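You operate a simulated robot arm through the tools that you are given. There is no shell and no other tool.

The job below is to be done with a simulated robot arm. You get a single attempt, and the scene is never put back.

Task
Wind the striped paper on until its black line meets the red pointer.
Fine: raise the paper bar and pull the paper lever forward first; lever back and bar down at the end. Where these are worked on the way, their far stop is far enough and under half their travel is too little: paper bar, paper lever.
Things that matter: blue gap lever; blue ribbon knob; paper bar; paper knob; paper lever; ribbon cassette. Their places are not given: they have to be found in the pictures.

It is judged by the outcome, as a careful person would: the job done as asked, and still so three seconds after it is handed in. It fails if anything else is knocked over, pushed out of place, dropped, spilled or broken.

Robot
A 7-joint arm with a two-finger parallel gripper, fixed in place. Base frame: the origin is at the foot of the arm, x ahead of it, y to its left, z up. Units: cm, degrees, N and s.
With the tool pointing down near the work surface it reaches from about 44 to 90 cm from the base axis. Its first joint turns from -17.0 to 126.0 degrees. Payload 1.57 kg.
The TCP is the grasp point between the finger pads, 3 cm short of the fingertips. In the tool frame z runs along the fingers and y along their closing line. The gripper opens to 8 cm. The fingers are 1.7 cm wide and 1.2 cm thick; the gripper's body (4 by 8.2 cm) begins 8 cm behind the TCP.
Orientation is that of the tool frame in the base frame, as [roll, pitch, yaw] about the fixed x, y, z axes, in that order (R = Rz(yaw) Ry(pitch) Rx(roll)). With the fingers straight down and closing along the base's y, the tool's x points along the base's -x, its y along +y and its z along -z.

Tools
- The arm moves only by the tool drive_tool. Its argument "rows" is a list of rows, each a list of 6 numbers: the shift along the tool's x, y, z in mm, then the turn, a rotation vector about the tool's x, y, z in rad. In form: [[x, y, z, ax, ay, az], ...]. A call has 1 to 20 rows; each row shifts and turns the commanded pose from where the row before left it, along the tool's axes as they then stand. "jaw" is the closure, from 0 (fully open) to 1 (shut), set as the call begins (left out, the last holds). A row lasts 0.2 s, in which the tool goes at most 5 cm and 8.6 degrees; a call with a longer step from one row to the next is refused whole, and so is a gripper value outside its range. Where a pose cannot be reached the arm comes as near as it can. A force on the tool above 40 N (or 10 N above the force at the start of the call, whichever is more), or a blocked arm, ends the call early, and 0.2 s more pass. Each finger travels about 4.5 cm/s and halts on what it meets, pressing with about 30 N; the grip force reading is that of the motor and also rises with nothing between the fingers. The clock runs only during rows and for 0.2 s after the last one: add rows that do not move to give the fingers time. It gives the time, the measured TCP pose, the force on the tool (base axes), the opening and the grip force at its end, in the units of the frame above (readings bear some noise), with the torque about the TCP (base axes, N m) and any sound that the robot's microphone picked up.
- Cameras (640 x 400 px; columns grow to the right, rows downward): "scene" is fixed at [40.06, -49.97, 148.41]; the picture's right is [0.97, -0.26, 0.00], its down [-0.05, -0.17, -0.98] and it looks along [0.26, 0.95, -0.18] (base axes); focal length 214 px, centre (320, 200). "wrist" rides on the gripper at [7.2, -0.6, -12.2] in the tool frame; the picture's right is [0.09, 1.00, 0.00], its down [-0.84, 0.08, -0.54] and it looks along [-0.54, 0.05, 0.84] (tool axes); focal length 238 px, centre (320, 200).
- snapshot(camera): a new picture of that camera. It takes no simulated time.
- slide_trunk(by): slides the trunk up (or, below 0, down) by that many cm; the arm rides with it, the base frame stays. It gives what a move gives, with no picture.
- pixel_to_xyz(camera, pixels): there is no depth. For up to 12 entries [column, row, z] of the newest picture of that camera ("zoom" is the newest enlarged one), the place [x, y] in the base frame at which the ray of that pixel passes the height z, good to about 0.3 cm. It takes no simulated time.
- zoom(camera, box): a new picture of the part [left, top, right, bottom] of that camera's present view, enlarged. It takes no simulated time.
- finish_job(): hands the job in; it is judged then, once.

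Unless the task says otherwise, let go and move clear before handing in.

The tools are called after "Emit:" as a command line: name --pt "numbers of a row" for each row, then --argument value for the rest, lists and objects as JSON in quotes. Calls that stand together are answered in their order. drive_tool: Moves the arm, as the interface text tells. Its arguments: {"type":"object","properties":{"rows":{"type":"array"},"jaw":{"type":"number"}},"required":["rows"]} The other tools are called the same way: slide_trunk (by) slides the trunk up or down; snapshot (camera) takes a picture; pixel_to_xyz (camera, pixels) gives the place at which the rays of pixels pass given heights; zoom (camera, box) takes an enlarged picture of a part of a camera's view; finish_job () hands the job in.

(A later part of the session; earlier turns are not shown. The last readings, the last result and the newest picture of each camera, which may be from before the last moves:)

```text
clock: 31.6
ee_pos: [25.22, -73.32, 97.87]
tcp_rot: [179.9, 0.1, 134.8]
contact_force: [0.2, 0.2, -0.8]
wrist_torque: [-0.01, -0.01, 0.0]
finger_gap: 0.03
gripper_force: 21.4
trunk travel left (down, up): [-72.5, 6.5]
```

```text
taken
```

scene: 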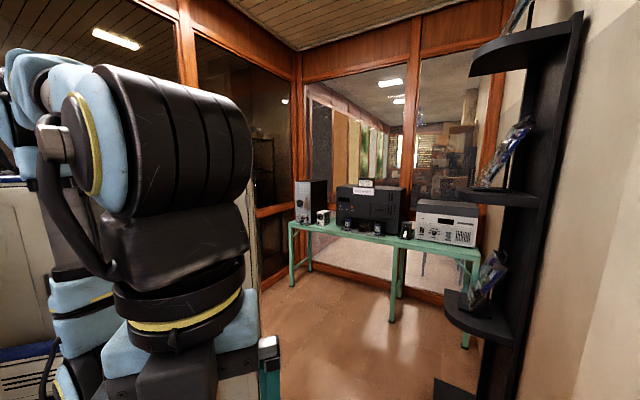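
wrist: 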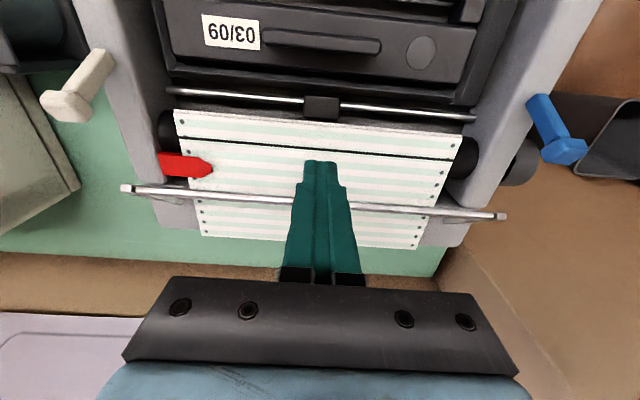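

Fingers are in front of the bar, which runs behind them at row ~198. I push rearward in small steps.

Emit:
drive_tool --pt "-6 0 0 0 0 0" --pt "-6 0 0 0 0 0" --pt "-6 0 0 0 0 0" --pt "-6 0 -1 0 0 0" --pt "-5 0 -1 0 0 0" --pt "0 0 0 0 0 0"

Emit:
snapshot --camera "wrist"

```text
clock: 33.0
ee_pos: [26.85, -74.93, 97.88]
tcp_rot: [179.9, -0.5, 134.7]
contact_force: [-20.7, 32.4, 0.0]
wrist_torque: [0.38, 0.21, 0.11]
finger_gap: 0.0
gripper_force: 21.3
trunk travel left (down, up): [-72.5, 6.5]
```

```text
taken
```

wrist: 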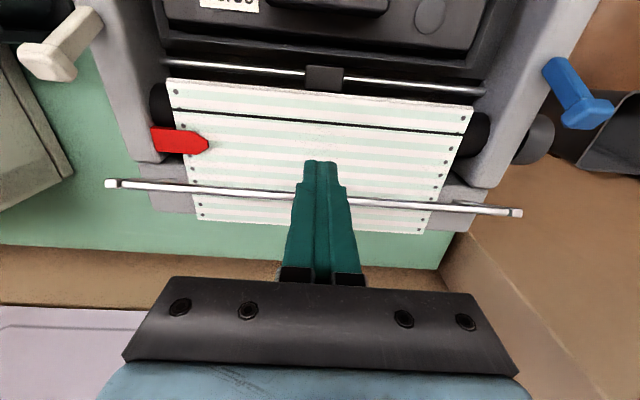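

Resistance is 38 N with the bar near 68°, so it is at its stop. I back off, rise and check that the bar stays.

Emit:
drive_tool --pt "10 0 0 0 0 0" --pt "10 0 0 0 0 0" --pt "10 0 -10 0 0 0" --pt "0 0 -20 0 0 0" --pt "0 0 -20 0 0 0" --pt "0 0 -20 0 0 0" --pt "0 0 0 0 0 0"

Emit:
snapshot --camera "wrist"

Emit:
zoom --camera "wrist" --box '[120, 40, 260, 180]'

```text
clock: 34.6
ee_pos: [25.05, -73.16, 105.14]
tcp_rot: [-180.0, 0.0, 134.9]
contact_force: [0.6, 0.0, 0.5]
wrist_torque: [-0.01, 0.0, 0.0]
finger_gap: 0.02
gripper_force: 21.2
trunk travel left (down, up): [-72.5, 6.5]
```

```text
taken
```

wrist: 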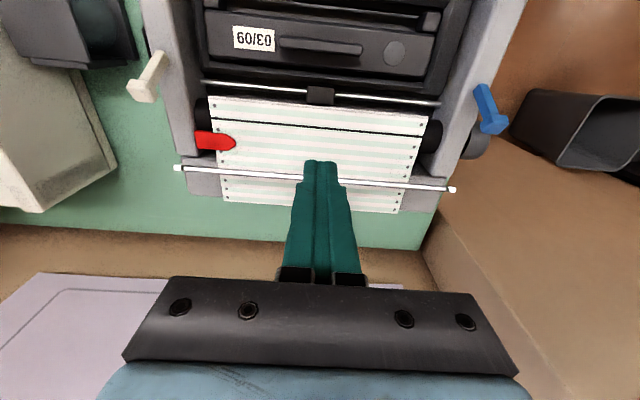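

```text
2.86 times, centred on (190, 110) of wrist
```

zoom: 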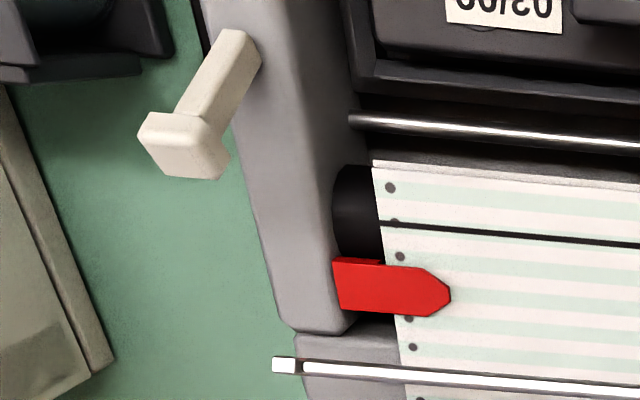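

The bar stays at its stop. Now the white lever: I locate its head in this view at assumed heights.

Emit:
pixel_to_xyz --camera "zoom" --pixels '[[180, 135, 94], [180, 135, 95], [180, 135, 96], [185, 178, 94], [185, 178, 96], [240, 35, 90], [240, 35, 91], [143, 135, 95], [230, 150, 95], [450, 295, 90], [295, 330, 90], [450, 295, 89]]'

```text
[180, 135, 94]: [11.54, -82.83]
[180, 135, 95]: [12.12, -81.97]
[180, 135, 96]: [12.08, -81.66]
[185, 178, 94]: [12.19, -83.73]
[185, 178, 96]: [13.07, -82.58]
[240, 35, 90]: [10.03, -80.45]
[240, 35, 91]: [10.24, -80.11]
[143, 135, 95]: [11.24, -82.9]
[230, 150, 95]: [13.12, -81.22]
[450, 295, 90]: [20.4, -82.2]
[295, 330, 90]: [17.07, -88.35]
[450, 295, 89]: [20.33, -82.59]
```

Lever head is at ≈(12.1,-82.0,95). I move the closed fingers to just behind it and descend.

Emit:
drive_tool --pt "0 -31 0 0 0 0" --pt "0 -31 0 0 0 0" --pt "0 -31 0 0 0 0" --pt "0 -31 0 0 0 0" --pt "2.5 -31 0 0 0 0" --pt "0 0 12 0 0 0" --pt "0 0 12 0 0 0" --pt "0 0 12 0 0 0" --pt "0 0 0 0 0 0"

Emit:
snapshot --camera "wrist"

```text
clock: 36.6
ee_pos: [14.01, -83.81, 101.41]
tcp_rot: [180.0, 0.0, 134.8]
contact_force: [-0.3, -0.2, -0.5]
wrist_torque: [0.01, -0.04, 0.02]
finger_gap: 0.02
gripper_force: 21.3
trunk travel left (down, up): [-72.5, 6.5]
```

```text
taken
```

wrist: 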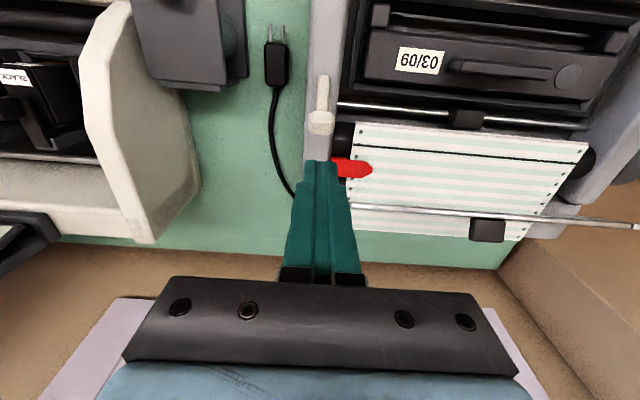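

Fingers are directly behind the lever head (320,122). I descend to its level.

Emit:
drive_tool --pt "0 0 12 0 0 0" --pt "0 0 12 0 0 0" --pt "0 0 12 0 0 0" --pt "0 0 12 0 0 0" --pt "0 0 0 0 0 0"

Emit:
snapshot --camera "wrist"

```text
clock: 37.8
ee_pos: [13.95, -83.82, 96.69]
tcp_rot: [180.0, 0.0, 134.8]
contact_force: [-0.6, -0.5, -0.2]
wrist_torque: [0.0, 0.03, -0.03]
finger_gap: 0.0
gripper_force: 21.2
trunk travel left (down, up): [-72.5, 6.5]
```

```text
taken
```

wrist: 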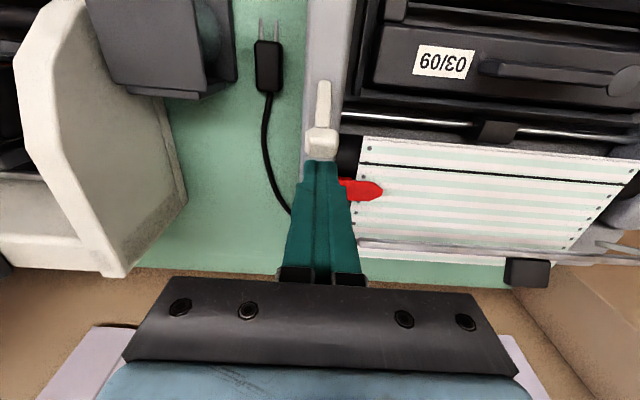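

The tips touch level with the head's rear face. I push forward (tool +x) in steps.

Emit:
drive_tool --pt "6 0 0 0 0 0" --pt "6 0 0 0 0 0" --pt "6 0 0 0 0 0" --pt "6 0 0 0 0 0" --pt "6 0 0 0 0 0" --pt "0 0 0 0 0 0"

Emit:
snapshot --camera "wrist"

```text
clock: 39.2
ee_pos: [11.78, -81.58, 96.73]
tcp_rot: [-180.0, 0.1, 134.7]
contact_force: [-0.1, 0.1, -0.1]
wrist_torque: [0.02, 0.01, -0.02]
finger_gap: 0.02
gripper_force: 21.1
trunk travel left (down, up): [-72.5, 6.5]
```

```text
taken
```

wrist: 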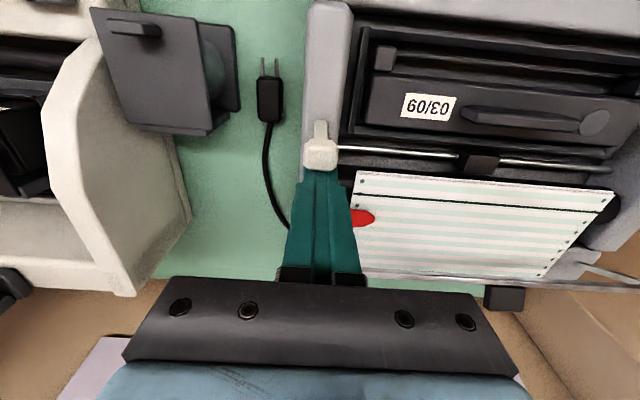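

The lever moves easily with the finger; I continue forward.

Emit:
drive_tool --pt "6 0 0 0 0 0" --pt "6 0 0 0 0 0" --pt "6 0 0 0 0 0" --pt "6 0 0 0 0 0" --pt "0 0 0 0 0 0"

Emit:
snapshot --camera "wrist"

```text
clock: 40.4
ee_pos: [10.25, -80.09, 96.53]
tcp_rot: [-179.8, 0.0, 134.8]
contact_force: [-0.4, 0.4, -0.2]
wrist_torque: [0.0, 0.0, 0.0]
finger_gap: 0.0
gripper_force: 20.9
trunk travel left (down, up): [-72.5, 6.5]
```

```text
taken
```

wrist: 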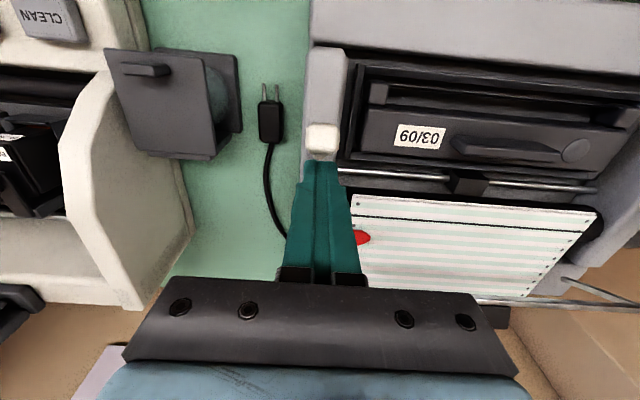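

Still moving freely; a few more steps to reach the stop.

Emit:
drive_tool --pt "5 0 0 0 0 0" --pt "5 0 0 0 0 0" --pt "5 0 0 0 0 0" --pt "0 0 0 0 0 0"

Emit:
snapshot --camera "wrist"

```text
clock: 41.2
ee_pos: [9.85, -79.41, 96.99]
tcp_rot: [-179.5, 1.0, 135.1]
contact_force: [3.8, -2.5, 3.0]
wrist_torque: [-0.08, -0.08, -0.02]
finger_gap: 0.01
gripper_force: 20.7
trunk travel left (down, up): [-72.5, 6.5]
stopped in row 4: the force on the tool passed its limit at 42 N (the readings are from after the stop); the commanded pose is now the measured one
```

```text
taken
```

wrist: 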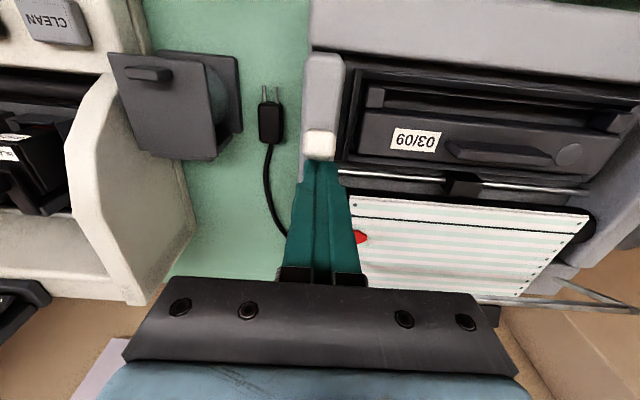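

The lever hit its forward stop. I back off and rise, then verify.

Emit:
drive_tool --pt "-6 0 0 0 0 0" --pt "0 0 -20 0 0 0" --pt "0 0 -25 0 0 0" --pt "0 0 -25 0 0 0" --pt "0 0 0 0 0 0"

Emit:
snapshot --camera "wrist"

Emit:
zoom --camera "wrist" --box '[280, 70, 480, 220]'

```text
clock: 42.4
ee_pos: [10.13, -79.73, 103.91]
tcp_rot: [-179.7, 0.9, 135.1]
contact_force: [-0.7, 0.6, 0.0]
wrist_torque: [0.05, 0.0, -0.06]
finger_gap: 0.02
gripper_force: 21.7
trunk travel left (down, up): [-72.5, 6.5]
```

```text
taken
```

wrist: 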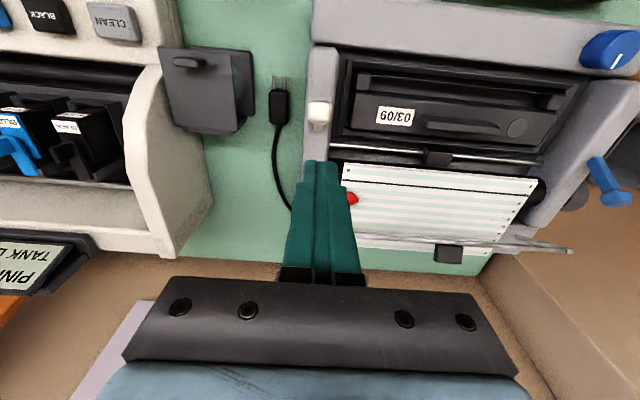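

```text
2.67 times, centred on (380, 145) of wrist
```

zoom: 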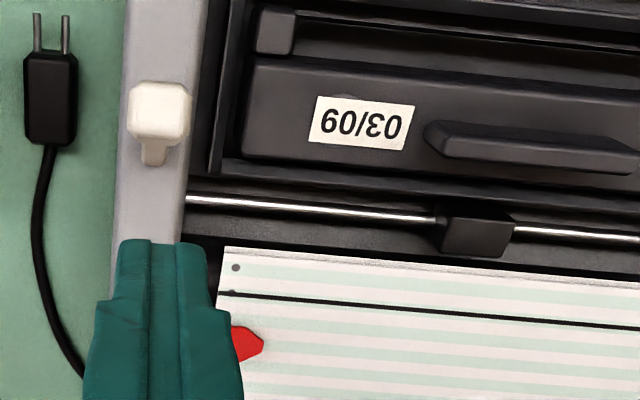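

The white lever now leans forward (head at zoom 160,110). Next I go to the knob side with the tool turned to face along the platen axis and jaws open.

Emit:
drive_tool --pt "0 0 -20 0 0.016 0" --pt "-9 47 0 0 0 0" --pt "-9 47 0 0 0 0" --pt "-9 47 0 0 0 0" --pt "-9 47 0 0 0 0" --pt "-9 47 0 0 0 0" --pt "-9 47 0 0 0 0" --pt "-9 47 0 0 0 0" --pt "-9 47 0 0 0 0" --pt "0 0 0 0 0 0.143" --pt "0 0 0 0 0 0.143" --pt "0 0 0 0 0 0.143" --pt "0 0 0 0 0 0.143" --pt "0 0 0 0 0 0.143" --pt "0 0 0 0 0 0.143" --pt "0 0 0 0 0 0.143" --pt "0 0 0 0 0 0.143" --pt "0 0 0 0 0 0.143" --pt "0 0 0 0 0 0.143" --pt "0 0 0 0 0 0.143" --jaw 0

Emit:
snapshot --camera "wrist"

```text
clock: 46.6
ee_pos: [41.76, -58.17, 105.7]
tcp_rot: [-179.9, 0.4, 44.8]
contact_force: [-0.5, 0.1, 0.0]
wrist_torque: [0.0, -0.02, -0.05]
finger_gap: 8.01
gripper_force: 0.0
trunk travel left (down, up): [-72.5, 6.5]
```

```text
taken
```

wrist: 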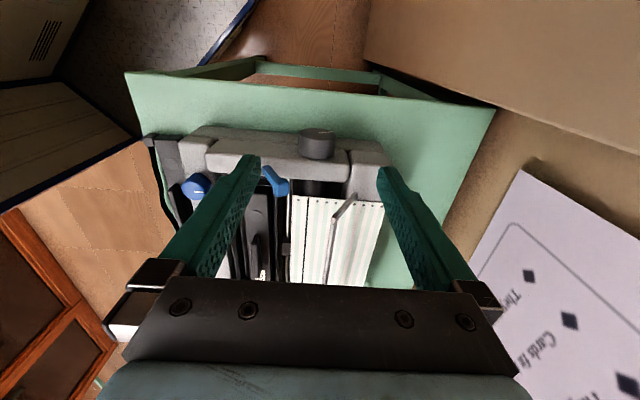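

Knob at (317,143) seen from outside/above. I zoom and take rays.

Emit:
zoom --camera "wrist" --box '[250, 100, 400, 200]'

Emit:
pixel_to_xyz --camera "zoom" --pixels '[[320, 200, 88], [250, 130, 86]]'

```text
4.00 times, centred on (325, 150) of wrist
```

zoom: 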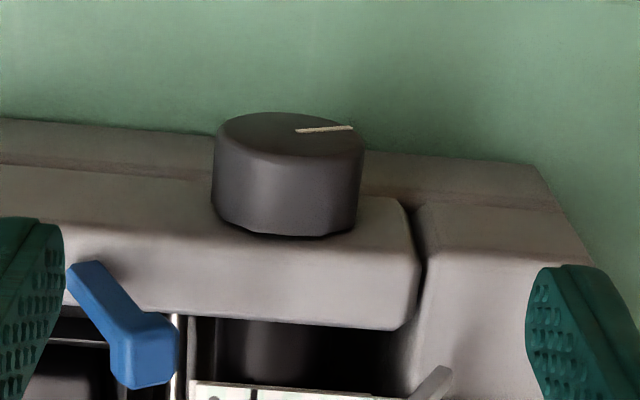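

```text
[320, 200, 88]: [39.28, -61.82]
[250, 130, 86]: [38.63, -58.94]
```

I back off along the platen axis and tilt the tool to look at the knob more horizontally, also checking reach for a sideways approach.

Emit:
drive_tool --pt "34 0 25 0 0 0" --pt "34 0 25 0 0 0" --pt "34 0 25 0 0 0" --pt "0 0 0 0 -0.14 0" --pt "0 0 0 0 -0.14 0" --pt "0 0 0 0 -0.14 0" --pt "0 0 0 0 -0.14 0" --pt "0 0 0 0 -0.14 0" --pt "0 0 0 0 0 0"

Emit:
snapshot --camera "wrist"

Emit:
zoom --camera "wrist" --box '[250, 100, 400, 200]'

```text
clock: 48.6
ee_pos: [48.79, -51.02, 98.15]
tcp_rot: [-179.9, 40.5, 45.0]
contact_force: [0.3, -0.1, -0.4]
wrist_torque: [-0.02, -0.01, -0.03]
finger_gap: 7.99
gripper_force: 0.0
trunk travel left (down, up): [-72.5, 6.5]
```

```text
taken
```

wrist: 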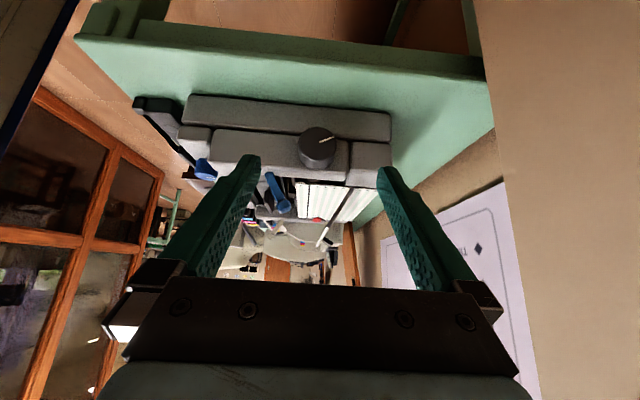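

```text
4.00 times, centred on (325, 150) of wrist
```

zoom: 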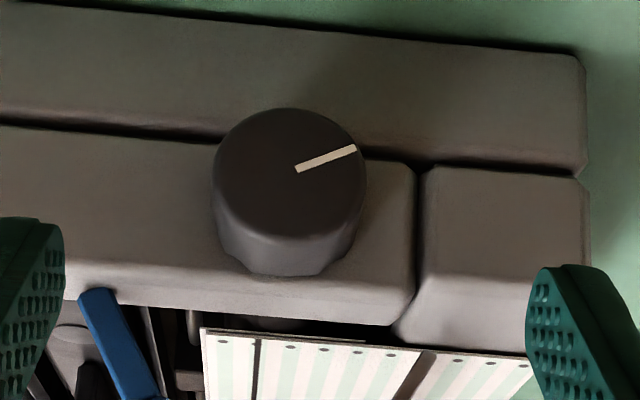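

Clear view of the knob's end face, centre zoom (290,172), mark pointing rearward. I triangulate it.

Emit:
pixel_to_xyz --camera "zoom" --pixels '[[290, 172, 84], [290, 172, 86], [290, 172, 88], [215, 172, 86], [365, 172, 86], [290, 110, 84], [290, 235, 88], [0, 130, 86], [400, 330, 90], [290, 275, 88]]'

```text
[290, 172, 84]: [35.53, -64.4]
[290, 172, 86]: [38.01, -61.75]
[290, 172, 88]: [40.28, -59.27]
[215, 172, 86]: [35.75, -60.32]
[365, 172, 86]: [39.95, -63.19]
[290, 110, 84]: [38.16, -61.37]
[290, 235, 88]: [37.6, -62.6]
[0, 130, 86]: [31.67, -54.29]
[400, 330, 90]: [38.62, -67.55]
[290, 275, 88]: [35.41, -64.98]
```

Knob: axis at z≈87.9, about 4.4 cm across, end face at ≈(40.1,-59.4), length 2.8 cm. I tilt a bit more and line up along the approach direction, about 10 cm out.

Emit:
drive_tool --pt "0 0 0 0 -0.127 0" --pt "0 0 0 0 -0.127 0" --pt "5 -1 22.6 0 0 0" --pt "5 -1 22.6 0 0 0" --pt "0 0 0 0 0 0"

Emit:
snapshot --camera "wrist"

```text
clock: 49.8
ee_pos: [46.59, -52.98, 94.54]
tcp_rot: [-179.8, 55.1, 45.0]
contact_force: [0.7, 0.3, 0.0]
wrist_torque: [-0.02, 0.0, 0.0]
finger_gap: 8.0
gripper_force: 0.1
trunk travel left (down, up): [-72.5, 6.5]
```

```text
taken
```

wrist: 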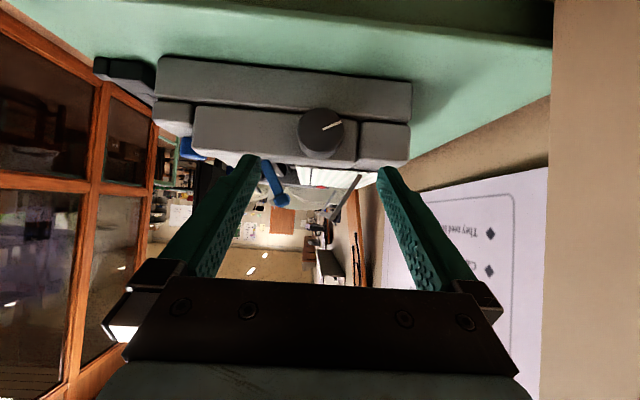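

Knob end face at (321,130) matches the predicted line for my approach. I pre-rotate the tool about the knob axis by -0.4 rad and advance to straddle the knob.

Emit:
drive_tool --pt "0 -6.83 0 -0.0574 0 0.0819" --pt "0 -6.83 0 -0.0574 0 0.0819" --pt "0 -6.83 0 -0.0574 0 0.0819" --pt "0 -6.83 0 -0.0574 0 0.0819" --pt "0 0 20 0 0 0" --pt "0 0 20 0 0 0" --pt "0 0 20 0 0 0" --pt "0 0 0 0 0 0"

Emit:
snapshot --camera "wrist"

```text
clock: 51.6
ee_pos: [42.1, -55.62, 91.12]
tcp_rot: [143.7, 49.0, 15.9]
contact_force: [0.7, 0.0, 0.8]
wrist_torque: [0.02, 0.02, 0.01]
finger_gap: 8.02
gripper_force: 0.1
trunk travel left (down, up): [-72.5, 6.5]
```

```text
taken
```

wrist: 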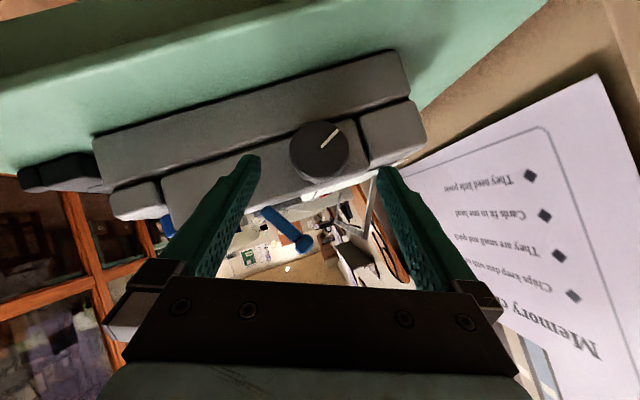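

Still centred (knob at 320,150 as predicted). I advance the last 4 cm.

Emit:
drive_tool --pt "0 0 14 0 0 0" --pt "0 0 14 0 0 0" --pt "0 0 12 0 0 0" --pt "0 0 0 0 0 0"

Emit:
snapshot --camera "wrist"

```text
clock: 52.6
ee_pos: [40.58, -58.56, 89.02]
tcp_rot: [143.6, 49.0, 16.0]
contact_force: [-0.6, 1.2, -0.4]
wrist_torque: [0.0, -0.03, 0.03]
finger_gap: 8.01
gripper_force: 0.1
trunk travel left (down, up): [-72.5, 6.5]
```

```text
taken
```

wrist: 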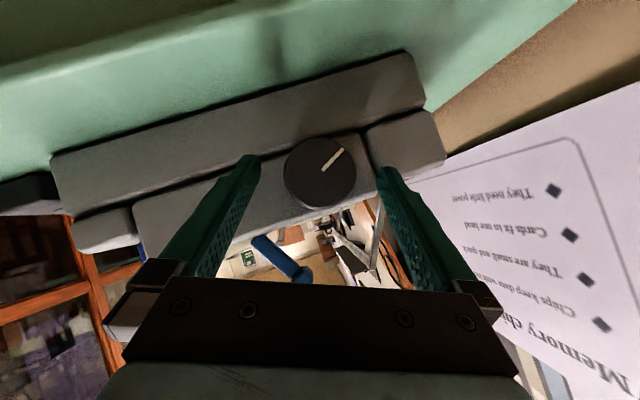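

Knob sits centred between the fingers at (320,173). Closing.

Emit:
drive_tool --pt "0 0 0 0 0 0" --pt "0 0 0 0 0 0" --pt "0 0 0 0 0 0" --pt "0 0 0 0 0 0" --jaw 1

Emit:
snapshot --camera "wrist"

```text
clock: 53.6
ee_pos: [40.53, -58.43, 88.89]
tcp_rot: [143.7, 49.1, 16.0]
contact_force: [-0.7, 1.7, -0.9]
wrist_torque: [0.07, -0.04, -0.02]
finger_gap: 4.72
gripper_force: 32.0
trunk travel left (down, up): [-72.5, 6.5]
```

```text
taken
```

wrist: 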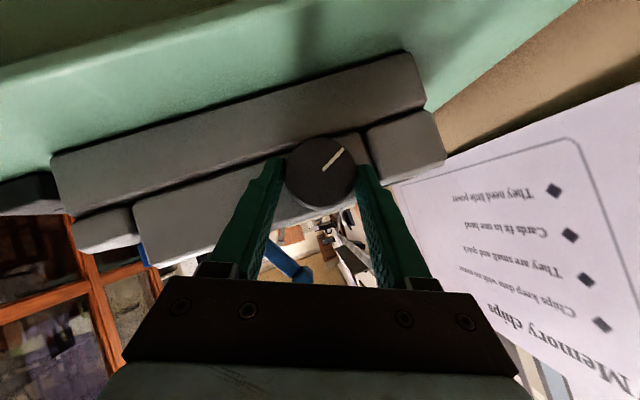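

Knob gripped (4.72 cm), forces low. I turn it +0.2 rad as a test (top toward the rear).

Emit:
drive_tool --pt "0 1.09 0 0.0574 0 -0.0819" --pt "0 1.09 0 0.0574 0 -0.0819" --pt "0 0 0 0 0 0"

Emit:
snapshot --camera "wrist"

```text
clock: 54.4
ee_pos: [40.71, -58.73, 89.04]
tcp_rot: [160.7, 53.5, 29.4]
contact_force: [0.9, 4.9, 0.9]
wrist_torque: [-0.26, 0.3, -0.17]
finger_gap: 4.71
gripper_force: 44.7
trunk travel left (down, up): [-72.5, 6.5]
```

```text
taken
```

wrist: 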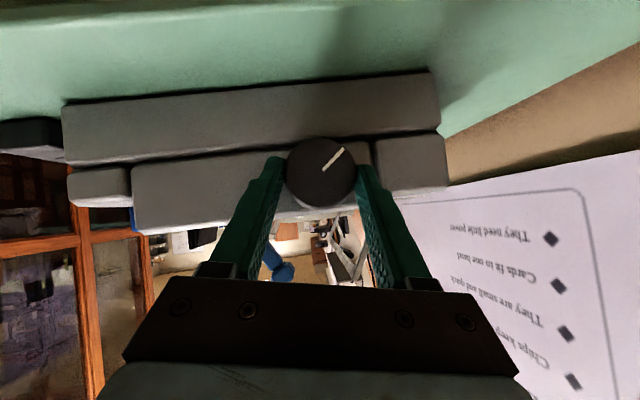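

The mark stays fixed relative to the gripper, so the knob turns with it. I finish the stroke with +0.6 rad more.

Emit:
drive_tool --pt "0 1.09 0 0.0574 0 -0.0819" --pt "0 1.09 0 0.0574 0 -0.0819" --pt "0 1.09 0 0.0574 0 -0.0819" --pt "0 1.09 0 0.0574 0 -0.0819" --pt "0 1.09 0 0.0574 0 -0.0819" --pt "0 1.09 0 0.0574 0 -0.0819" --pt "0 0 0 0 0 0"

Emit:
snapshot --camera "wrist"

```text
clock: 56.0
ee_pos: [41.14, -59.11, 88.97]
tcp_rot: [-143.4, 48.8, 74.2]
contact_force: [8.2, -4.9, -8.3]
wrist_torque: [0.34, -0.48, 0.22]
finger_gap: 4.72
gripper_force: 44.9
trunk travel left (down, up): [-72.5, 6.5]
```

```text
taken
```

wrist: 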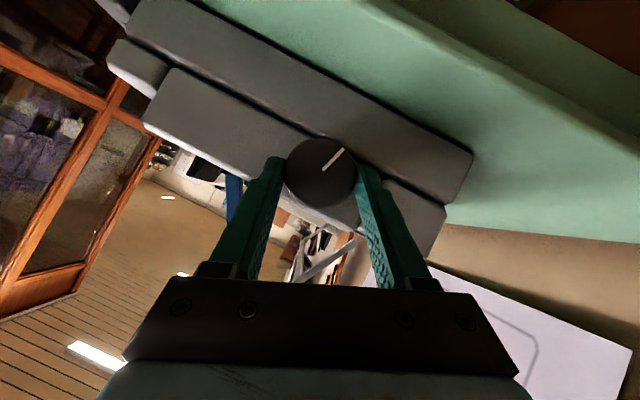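

The knob turned 0.8 rad with the gripper. I release, back away and undo the tool rotation to look at the paper.

Emit:
drive_tool --pt "0 0 0 0 0 0" --pt "0 0 0 0 0 0" --pt "0 0 0 0 0 0" --pt "0 0 -20 0 0 0" --pt "0 0 -20 0 0 0" --pt "0 0 -20 0 0 0" --pt "0 0 -20 0 0 0" --pt "0 0 -20 0 0 0" --pt "0 -6.83 0 -0.0574 0 0.0819" --pt "0 -6.83 0 -0.0574 0 0.0819" --pt "0 -6.83 0 -0.0574 0 0.0819" --pt "0 -6.83 0 -0.0574 0 0.0819" --pt "0 0 0 0 0 0" --jaw 0

Emit:
drive_tool --pt "0 0 0 0 0.1135 0" --pt "0 0 0 0 0.1135 0" --pt "0 0 0 0 0.1135 0" --pt "0 0 0 0 0.1135 0" --pt "-20 0 -37 0 0 0" --pt "-20 0 -37 0 0 0" --pt "-38 9 21 0 0 0" --pt "-38 9 21 0 0 0" --pt "-38 9 21 0 0 0" --pt "0 0 0 0 0 0"

Emit:
snapshot --camera "wrist"

Emit:
zoom --camera "wrist" --box '[240, 80, 400, 220]'

```text
clock: 58.8
ee_pos: [46.6, -52.99, 95.1]
tcp_rot: [180.0, 55.0, 45.0]
contact_force: [-0.3, 0.2, -0.5]
wrist_torque: [0.01, 0.02, -0.01]
finger_gap: 8.02
gripper_force: 0.2
trunk travel left (down, up): [-72.5, 6.5]
```

```text
clock: 61.0
ee_pos: [39.54, -64.19, 103.16]
tcp_rot: [-179.9, 29.0, 45.0]
contact_force: [0.1, 0.6, 0.2]
wrist_torque: [-0.01, 0.0, 0.02]
finger_gap: 7.99
gripper_force: 0.2
trunk travel left (down, up): [-72.5, 6.5]
```

```text
taken
```

wrist: 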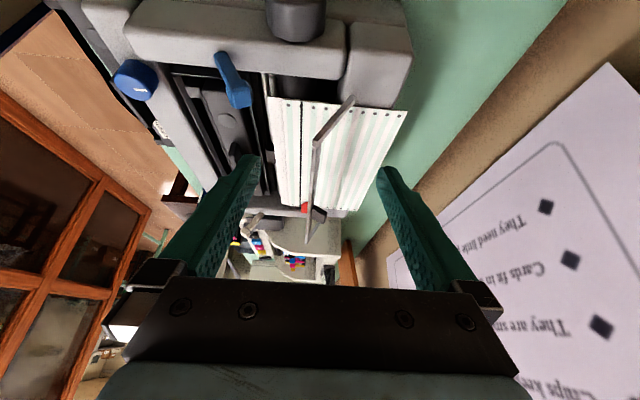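

```text
2.86 times, centred on (320, 150) of wrist
```

zoom: 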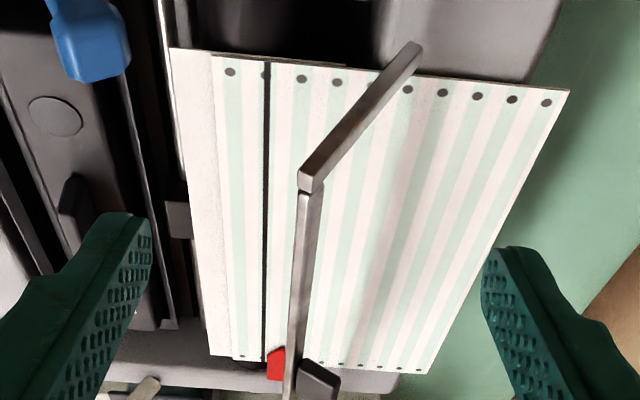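

The line has moved to zoom col ~264 and the pointer tip is at ~(277,350). This view has almost no parallax across; I zoom closely.

Emit:
zoom --camera "wrist" --box '[280, 185, 340, 225]'

Emit:
pixel_to_xyz --camera "zoom" --pixels '[[320, 200, 90]]'

```text
10.00 times, centred on (310, 205) of wrist
```

zoom: 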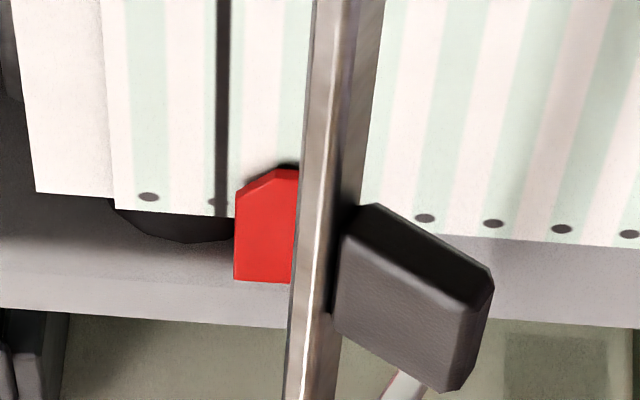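

```text
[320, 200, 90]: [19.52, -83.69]
```

The red pointer's centre should be at about col 295 (left edge 236, chamfer to 275, rest hidden by the bar), line at col 220. I compute the remaining distance.

Emit:
pixel_to_xyz --camera "zoom" --pixels '[[220, 185, 89], [220, 185, 90], [295, 172, 89], [295, 172, 90], [295, 172, 91], [236, 240, 90], [425, 218, 89], [630, 234, 89], [148, 197, 89.5], [224, 20, 90]]'

```text
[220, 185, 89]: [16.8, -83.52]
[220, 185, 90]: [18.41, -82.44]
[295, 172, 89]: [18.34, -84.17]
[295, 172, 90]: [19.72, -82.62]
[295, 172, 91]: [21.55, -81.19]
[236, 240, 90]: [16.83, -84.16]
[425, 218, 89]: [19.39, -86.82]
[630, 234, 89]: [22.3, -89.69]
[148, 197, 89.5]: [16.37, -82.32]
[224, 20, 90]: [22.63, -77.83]
```

About 1.4 cm remain (line b≈1.3, pointer b≈2.7). I return to the approach pose for a second stroke.

Emit:
drive_tool --pt "38 -9 -21 0 0 0" --pt "38 -9 -21 0 0 0" --pt "38 -9 -21 0 0 0" --pt "20 0 37 0 0 0" --pt "20 0 37 0 0 0" --pt "0 0 0 0 -0.1135 0" --pt "0 0 0 0 -0.1135 0" --pt "0 0 0 0 -0.1135 0" --pt "0 0 0 0 -0.1135 0" --pt "0 0 0 0 0 0"

Emit:
snapshot --camera "wrist"

Emit:
zoom --camera "wrist" --box '[270, 90, 370, 170]'

```text
clock: 63.2
ee_pos: [46.66, -53.03, 94.93]
tcp_rot: [-179.9, 55.0, 45.1]
contact_force: [-0.2, -0.1, 0.8]
wrist_torque: [-0.03, 0.03, -0.01]
finger_gap: 8.01
gripper_force: 0.1
trunk travel left (down, up): [-72.5, 6.5]
```

```text
taken
```

wrist: 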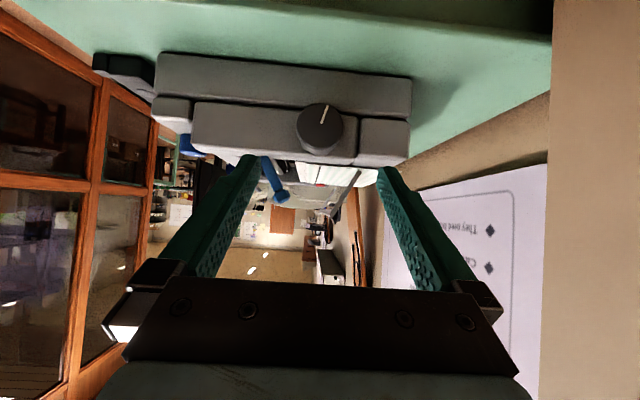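

```text
5.00 times, centred on (320, 130) of wrist
```

zoom: 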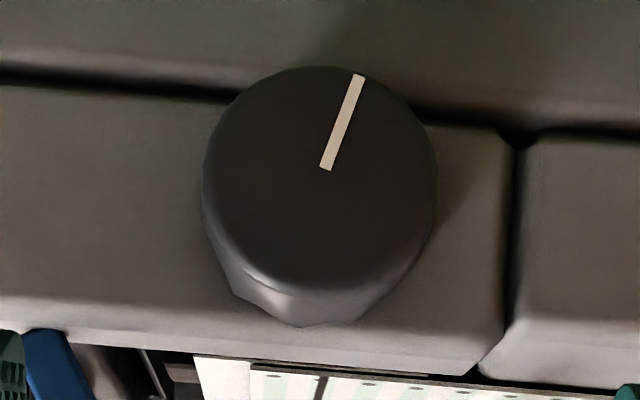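

The knob mark has turned about 46°, matching the stroke. I correct 4 mm of drift, pre-rotate and advance again.

Emit:
drive_tool --pt "3.2 0 2.3 0 0 0" --pt "0 -6.83 0 -0.0574 0 0.0819" --pt "0 -6.83 0 -0.0574 0 0.0819" --pt "0 -6.83 0 -0.0574 0 0.0819" --pt "0 -6.83 0 -0.0574 0 0.0819" --pt "0 0 20 0 0 0" --pt "0 0 20 0 0 0" --pt "0 0 20 0 0 0" --pt "0 0 14 0 0 0" --pt "0 0 14 0 0 0" --pt "0 0 12 0 0 0" --pt "0 0 0 0 0 0"

Emit:
snapshot --camera "wrist"

```text
clock: 65.8
ee_pos: [40.47, -58.53, 88.89]
tcp_rot: [143.7, 49.0, 15.9]
contact_force: [1.0, -0.8, -0.6]
wrist_torque: [0.01, -0.02, 0.0]
finger_gap: 7.98
gripper_force: 0.1
trunk travel left (down, up): [-72.5, 6.5]
```

```text
taken
```

wrist: 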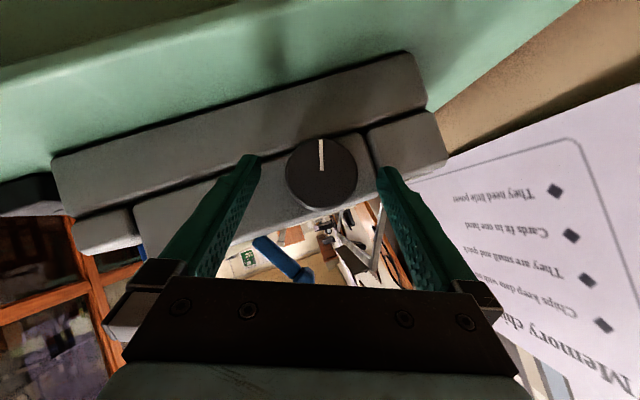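

The pose matches the first grip. I close and make the second 0.8 rad stroke.

Emit:
drive_tool --pt "0 0 0 0 0 0" --pt "0 0 0 0 0 0" --pt "0 0 0 0 0 0" --pt "0 0 0 0 0 0" --pt "0 1.09 0 0.0574 0 -0.0819" --pt "0 1.09 0 0.0574 0 -0.0819" --pt "0 1.09 0 0.0574 0 -0.0819" --pt "0 1.09 0 0.0574 0 -0.0819" --pt "0 1.09 0 0.0574 0 -0.0819" --pt "0 1.09 0 0.0574 0 -0.0819" --pt "0 1.09 0 0.0574 0 -0.0819" --pt "0 1.09 0 0.0574 0 -0.0819" --pt "0 0 0 0 0 0" --jaw 1

Emit:
snapshot --camera "wrist"

```text
clock: 68.6
ee_pos: [41.13, -59.26, 88.83]
tcp_rot: [-143.4, 48.9, 74.4]
contact_force: [11.9, -10.3, 4.8]
wrist_torque: [0.24, -0.42, 0.2]
finger_gap: 4.69
gripper_force: 45.2
trunk travel left (down, up): [-72.5, 6.5]
```

```text
taken
```

wrist: 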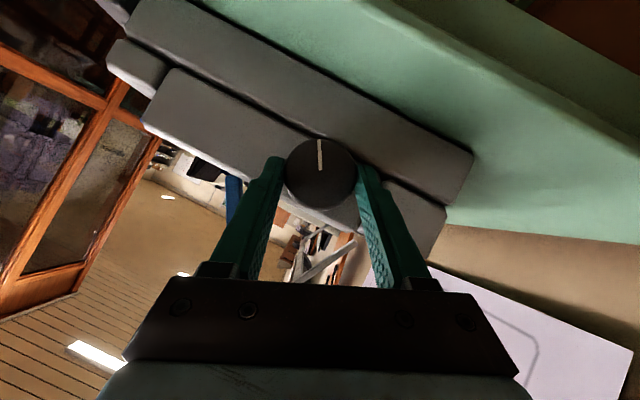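

I release, back off and view again, from slightly further forward so the bar hides less of the pointer.

Emit:
drive_tool --pt "0 0 0 0 0 0" --pt "0 0 0 0 0 0" --pt "0 0 0 0 0 0" --pt "0 0 -20 0 0 0" --pt "0 0 -20 0 0 0" --pt "0 0 -20 0 0 0" --pt "0 0 -20 0 0 0" --pt "0 0 -20 0 0 0" --pt "0 -6.83 0 -0.0574 0 0.0819" --pt "0 -6.83 0 -0.0574 0 0.0819" --pt "0 -6.83 0 -0.0574 0 0.0819" --pt "0 -6.83 0 -0.0574 0 0.0819" --pt "0 0 0 0 0 0" --jaw 0

Emit:
drive_tool --pt "0 0 0 0 0.1135 0" --pt "0 0 0 0 0.1135 0" --pt "0 0 0 0 0.1135 0" --pt "0 0 0 0 0.1135 0" --pt "-20 0 -37 0 0 0" --pt "-20 0 -37 0 0 0" --pt "-38 4 21 0 0 0" --pt "-38 4 21 0 0 0" --pt "-38 4 21 0 0 0" --pt "0 0 0 0 0 0"

Emit:
snapshot --camera "wrist"

Emit:
zoom --camera "wrist" --box '[280, 180, 350, 230]'

```text
clock: 71.4
ee_pos: [46.63, -53.25, 94.88]
tcp_rot: [180.0, 55.0, 44.9]
contact_force: [-0.3, -0.1, 0.3]
wrist_torque: [-0.04, 0.0, 0.01]
finger_gap: 8.02
gripper_force: 0.1
trunk travel left (down, up): [-72.5, 6.5]
```

```text
clock: 73.6
ee_pos: [38.33, -63.13, 103.11]
tcp_rot: [-179.8, 28.9, 45.0]
contact_force: [-0.7, 0.3, 0.1]
wrist_torque: [-0.02, 0.0, 0.05]
finger_gap: 8.02
gripper_force: 0.0
trunk travel left (down, up): [-72.5, 6.5]
```

```text
taken
```

wrist: 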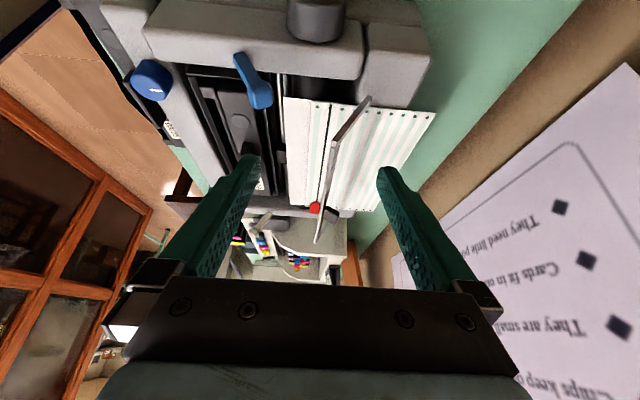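

```text
8.00 times, centred on (315, 205) of wrist
```

zoom: 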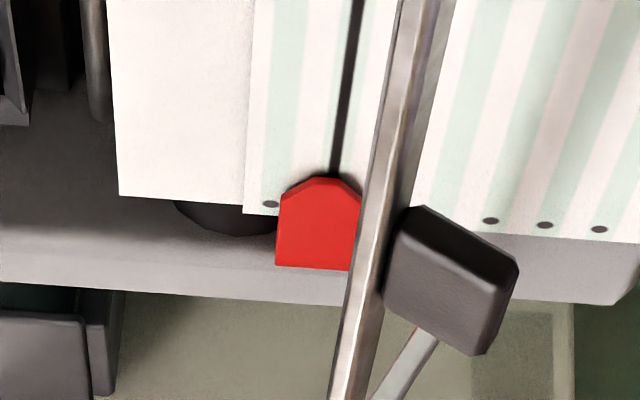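

The line now ends right at the pointer's tip (line col ~334, tip flat 315–340). I zoom more to measure the exact offset.

Emit:
zoom --camera "wrist" --box '[302, 190, 334, 214]'

```text
16.00 times, centred on (318, 202) of wrist
```

zoom: 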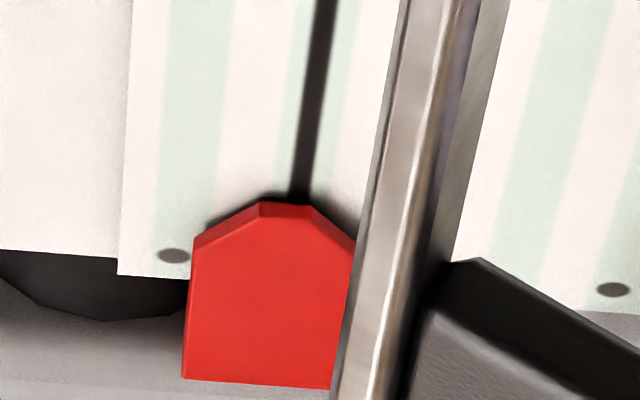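

The line lies within the pointer's flat tip but about 1–1.5 mm past centre. I check from a nearer overhead viewpoint to be sure.

Emit:
drive_tool --pt "0 0 0 0 0.126 0" --pt "0 0 0 0 0.126 0" --pt "0 0 0 0 0.126 0" --pt "0 0 0 0 0.126 0" --pt "0 -3 -22 0 0 0" --pt "-39 0 0 0 0 0" --pt "-39 0 0 0 0 0" --pt "-39 0 0 0 0 0" --pt "-39 0 0 0 0 0" --pt "-39 0 0 0 0 0" --pt "0 0 0 0 0 0"

Emit:
snapshot --camera "wrist"

Emit:
zoom --camera "wrist" --box '[280, 130, 360, 190]'

```text
clock: 76.0
ee_pos: [24.4, -76.64, 105.51]
tcp_rot: [-179.9, 0.1, 44.9]
contact_force: [0.1, 0.3, 0.4]
wrist_torque: [0.0, 0.02, 0.0]
finger_gap: 7.99
gripper_force: 0.1
trunk travel left (down, up): [-72.5, 6.5]
```

```text
taken
```

wrist: 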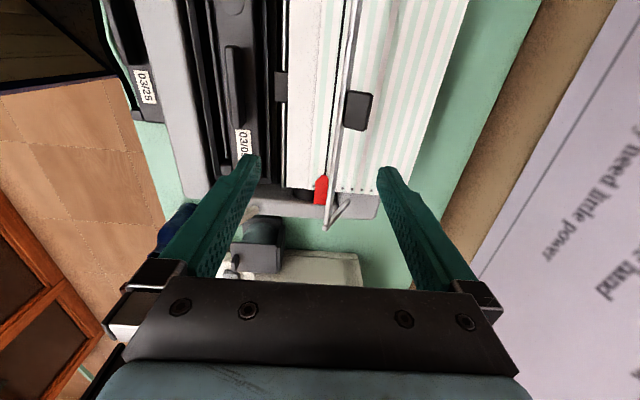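

```text
6.67 times, centred on (320, 160) of wrist
```

zoom: 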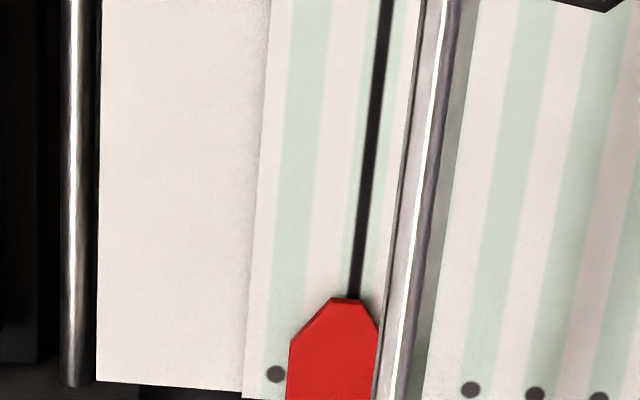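

From overhead the line (col 355) is about 2 mm past the pointer's tip centre (col 346, 51 px/cm). One stroke moved about 1.5 cm per 0.8 rad, so I will turn back about 0.1 rad; first back to the approach pose.

Emit:
drive_tool --pt "39 0 0 0 0 0" --pt "39 0 0 0 0 0" --pt "39 0 0 0 0 0" --pt "39 0 0 0 0 0" --pt "39 0 0 0 0 0" --pt "0 3 22 0 0 0" --pt "0 0 0 0 -0.126 0" --pt "0 0 0 0 -0.126 0" --pt "0 0 0 0 -0.126 0" --pt "0 0 0 0 -0.126 0" --pt "38 -4 -21 0 0 0" --pt "38 -4 -21 0 0 0" --pt "38 -4 -21 0 0 0" --pt "20 0 37 0 0 0" --pt "20 0 37 0 0 0" --pt "0 0 0 0 -0.1135 0" --pt "0 0 0 0 -0.1135 0" --pt "0 0 0 0 -0.1135 0" --pt "0 0 0 0 -0.1135 0" --pt "0 0 0 0 0 0"

Emit:
zoom --camera "wrist" --box '[270, 90, 370, 170]'

```text
clock: 80.2
ee_pos: [46.59, -53.16, 94.93]
tcp_rot: [-179.9, 55.0, 45.0]
contact_force: [0.7, 0.3, 0.8]
wrist_torque: [0.02, 0.0, 0.0]
finger_gap: 8.04
gripper_force: 0.0
trunk travel left (down, up): [-72.5, 6.5]
```

```text
5.00 times, centred on (320, 130) of wrist
```

zoom: 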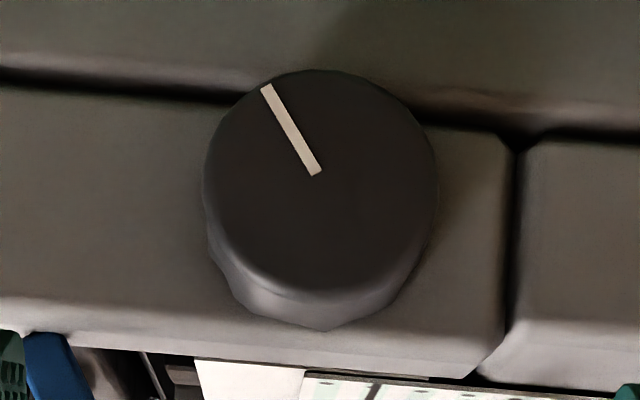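

I correct the small drift, advance straight onto the knob, and close.

Emit:
drive_tool --pt "3.2 -1 2.3 0 0 0" --pt "0 0 20 0 0 0" --pt "0 0 20 0 0 0" --pt "0 0 20 0 0 0" --pt "0 0 14 0 0 0" --pt "0 0 14 0 0 0" --pt "0 0 12 0 0 0" --pt "0 0 0 0 0 0"

Emit:
snapshot --camera "wrist"

```text
clock: 82.0
ee_pos: [40.84, -58.91, 88.88]
tcp_rot: [-179.9, 54.9, 45.0]
contact_force: [0.4, 0.2, -0.2]
wrist_torque: [-0.01, 0.0, 0.02]
finger_gap: 7.98
gripper_force: 0.0
trunk travel left (down, up): [-72.5, 6.5]
```

```text
taken
```

wrist: 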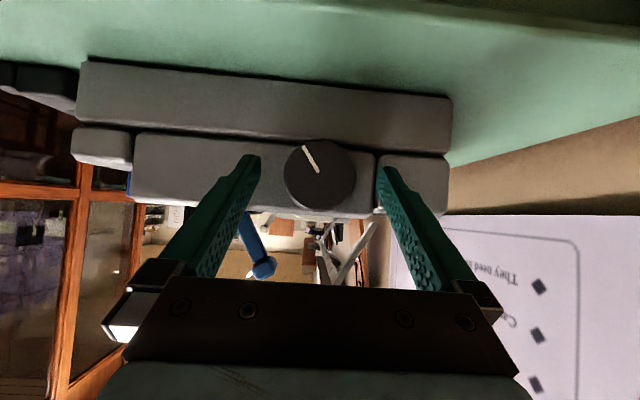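

Knob centred at (320,175). I close, turn back 0.105 rad, and hold.

Emit:
drive_tool --pt "0 0 0 0 0 0" --pt "0 0 0 0 0 0" --pt "0 0 0 0 0 0" --pt "0 0 0 0 0 0" --pt "0 -0.57 0 -0.0301 0 0.043" --pt "0 -0.57 0 -0.0301 0 0.043" --pt "0 0 0 0 0 0" --jaw 1

Emit:
drive_tool --pt "0 0 0 0 0 0" --pt "0 0 0 0 0 0" --pt "0 0 0 0 0 0" --pt "0 0 -20 0 0 0" --pt "0 0 -20 0 0 0" --pt "0 0 -20 0 0 0" --pt "0 0 -20 0 0 0" --pt "0 0 -20 0 0 0" --pt "0 6.8 0 0.0301 0 -0.043" --pt "0 6.8 0 0.0301 0 -0.043" --pt "0 0 0 0 0 0" --jaw 0

Emit:
zoom --camera "wrist" --box '[270, 90, 370, 170]'

```text
clock: 83.6
ee_pos: [40.81, -58.71, 88.87]
tcp_rot: [169.5, 54.7, 36.4]
contact_force: [4.4, 0.4, 11.2]
wrist_torque: [0.15, -0.21, -0.08]
finger_gap: 4.74
gripper_force: 44.8
trunk travel left (down, up): [-72.5, 6.5]
```

```text
clock: 86.0
ee_pos: [47.02, -53.44, 94.65]
tcp_rot: [-179.9, 55.1, 45.2]
contact_force: [-0.4, 1.0, 0.3]
wrist_torque: [0.01, 0.01, -0.01]
finger_gap: 7.98
gripper_force: 0.0
trunk travel left (down, up): [-72.5, 6.5]
```

```text
5.00 times, centred on (320, 130) of wrist
```

zoom: 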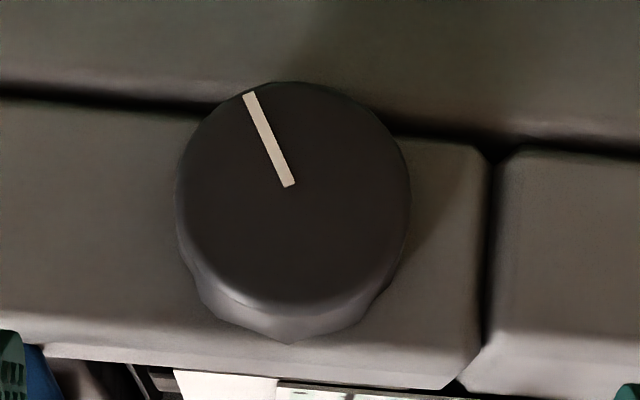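

The mark turned back about 7°. I go overhead to check the line again.

Emit:
drive_tool --pt "0 0 0 0 0.1135 0" --pt "0 0 0 0 0.1135 0" --pt "0 0 0 0 0.1135 0" --pt "0 0 0 0 0.1135 0" --pt "-20 0 -37 0 0 0" --pt "-20 0 -37 0 0 0" --pt "-38 1 21 0 0 0" --pt "-38 1 21 0 0 0" --pt "-38 1 21 0 0 0" --pt "0 0 0 0 0.126 0" --pt "0 0 0 0 0.126 0" --pt "0 0 0 0 0.126 0" --pt "0 0 0 0 0.126 0" --pt "0 1 -22 0 0 0" --pt "-39 0 0 0 0 0" --pt "-39 0 0 0 0 0" --pt "-39 0 0 0 0 0" --pt "-39 0 0 0 0 0" --pt "-39 0 0 0 0 0" --pt "0 0 0 0 0 0"

Emit:
zoom --camera "wrist" --box '[280, 130, 360, 190]'

Emit:
snapshot --camera "wrist"

```text
clock: 90.2
ee_pos: [24.33, -76.79, 105.01]
tcp_rot: [-179.9, 0.1, 45.1]
contact_force: [-0.7, 0.5, -0.2]
wrist_torque: [-0.04, -0.02, 0.02]
finger_gap: 8.03
gripper_force: 0.1
trunk travel left (down, up): [-72.5, 6.5]
```

```text
6.67 times, centred on (320, 160) of wrist
```

zoom: 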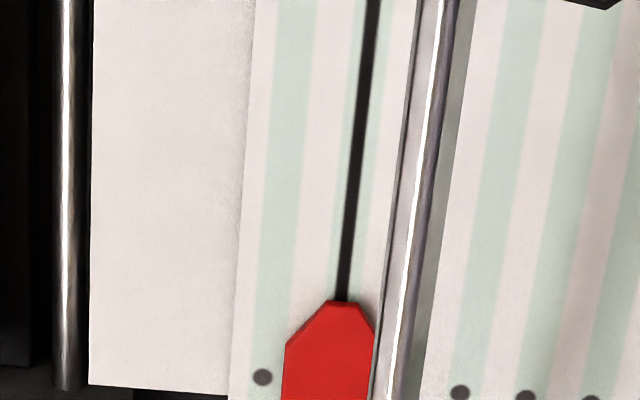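

```text
taken
```

wrist: 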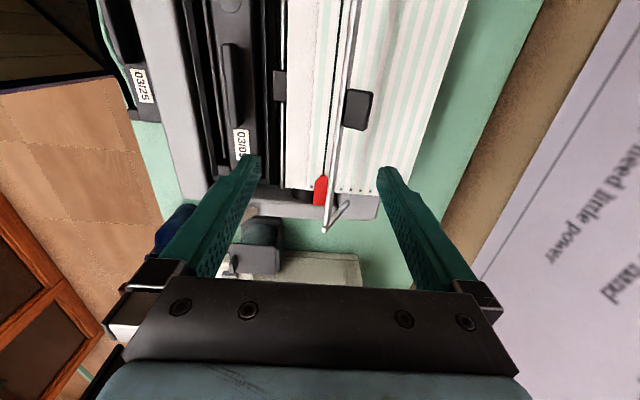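

The line (col ~342) now points at the centre of the pointer tip (327–358). Next: lever back. I close the fingers, turn to face the rear, and move in front of the white lever.

Emit:
drive_tool --pt "0 0 0 0 0 -0.143" --pt "0 0 0 0 0 -0.143" --pt "0 0 0 0 0 -0.143" --pt "0 0 0 0 0 -0.143" --pt "0 0 0 0 0 -0.143" --pt "0 0 0 0 0 -0.143" --pt "0 0 0 0 0 -0.143" --pt "0 0 0 0 0 -0.143" --pt "0 0 0 0 0 -0.143" --pt "0 0 0 0 0 -0.143" --pt "0 0 0 0 0 -0.143" --pt "32 -31 0 0 0 0" --pt "32 -31 0 0 0 0" --pt "32 -31 0 0 0 0" --pt "31 -31 0 0 0 0" --pt "0 0 0 0 0 0" --jaw 1

Emit:
snapshot --camera "wrist"

```text
clock: 93.6
ee_pos: [6.55, -76.51, 105.22]
tcp_rot: [-179.9, -0.1, 135.1]
contact_force: [0.1, -0.1, 0.5]
wrist_torque: [0.04, 0.01, -0.03]
finger_gap: 0.0
gripper_force: 21.5
trunk travel left (down, up): [-72.5, 6.5]
```

```text
taken
```

wrist: 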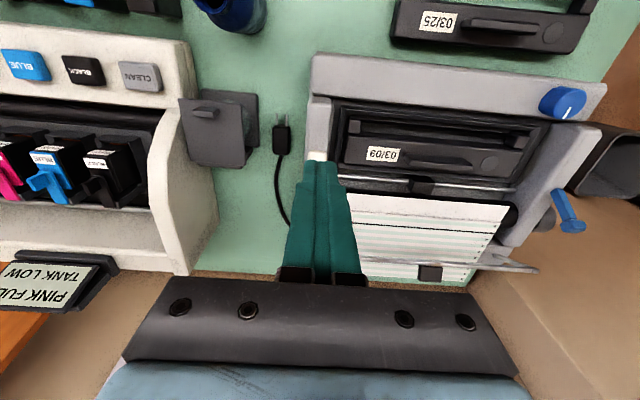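

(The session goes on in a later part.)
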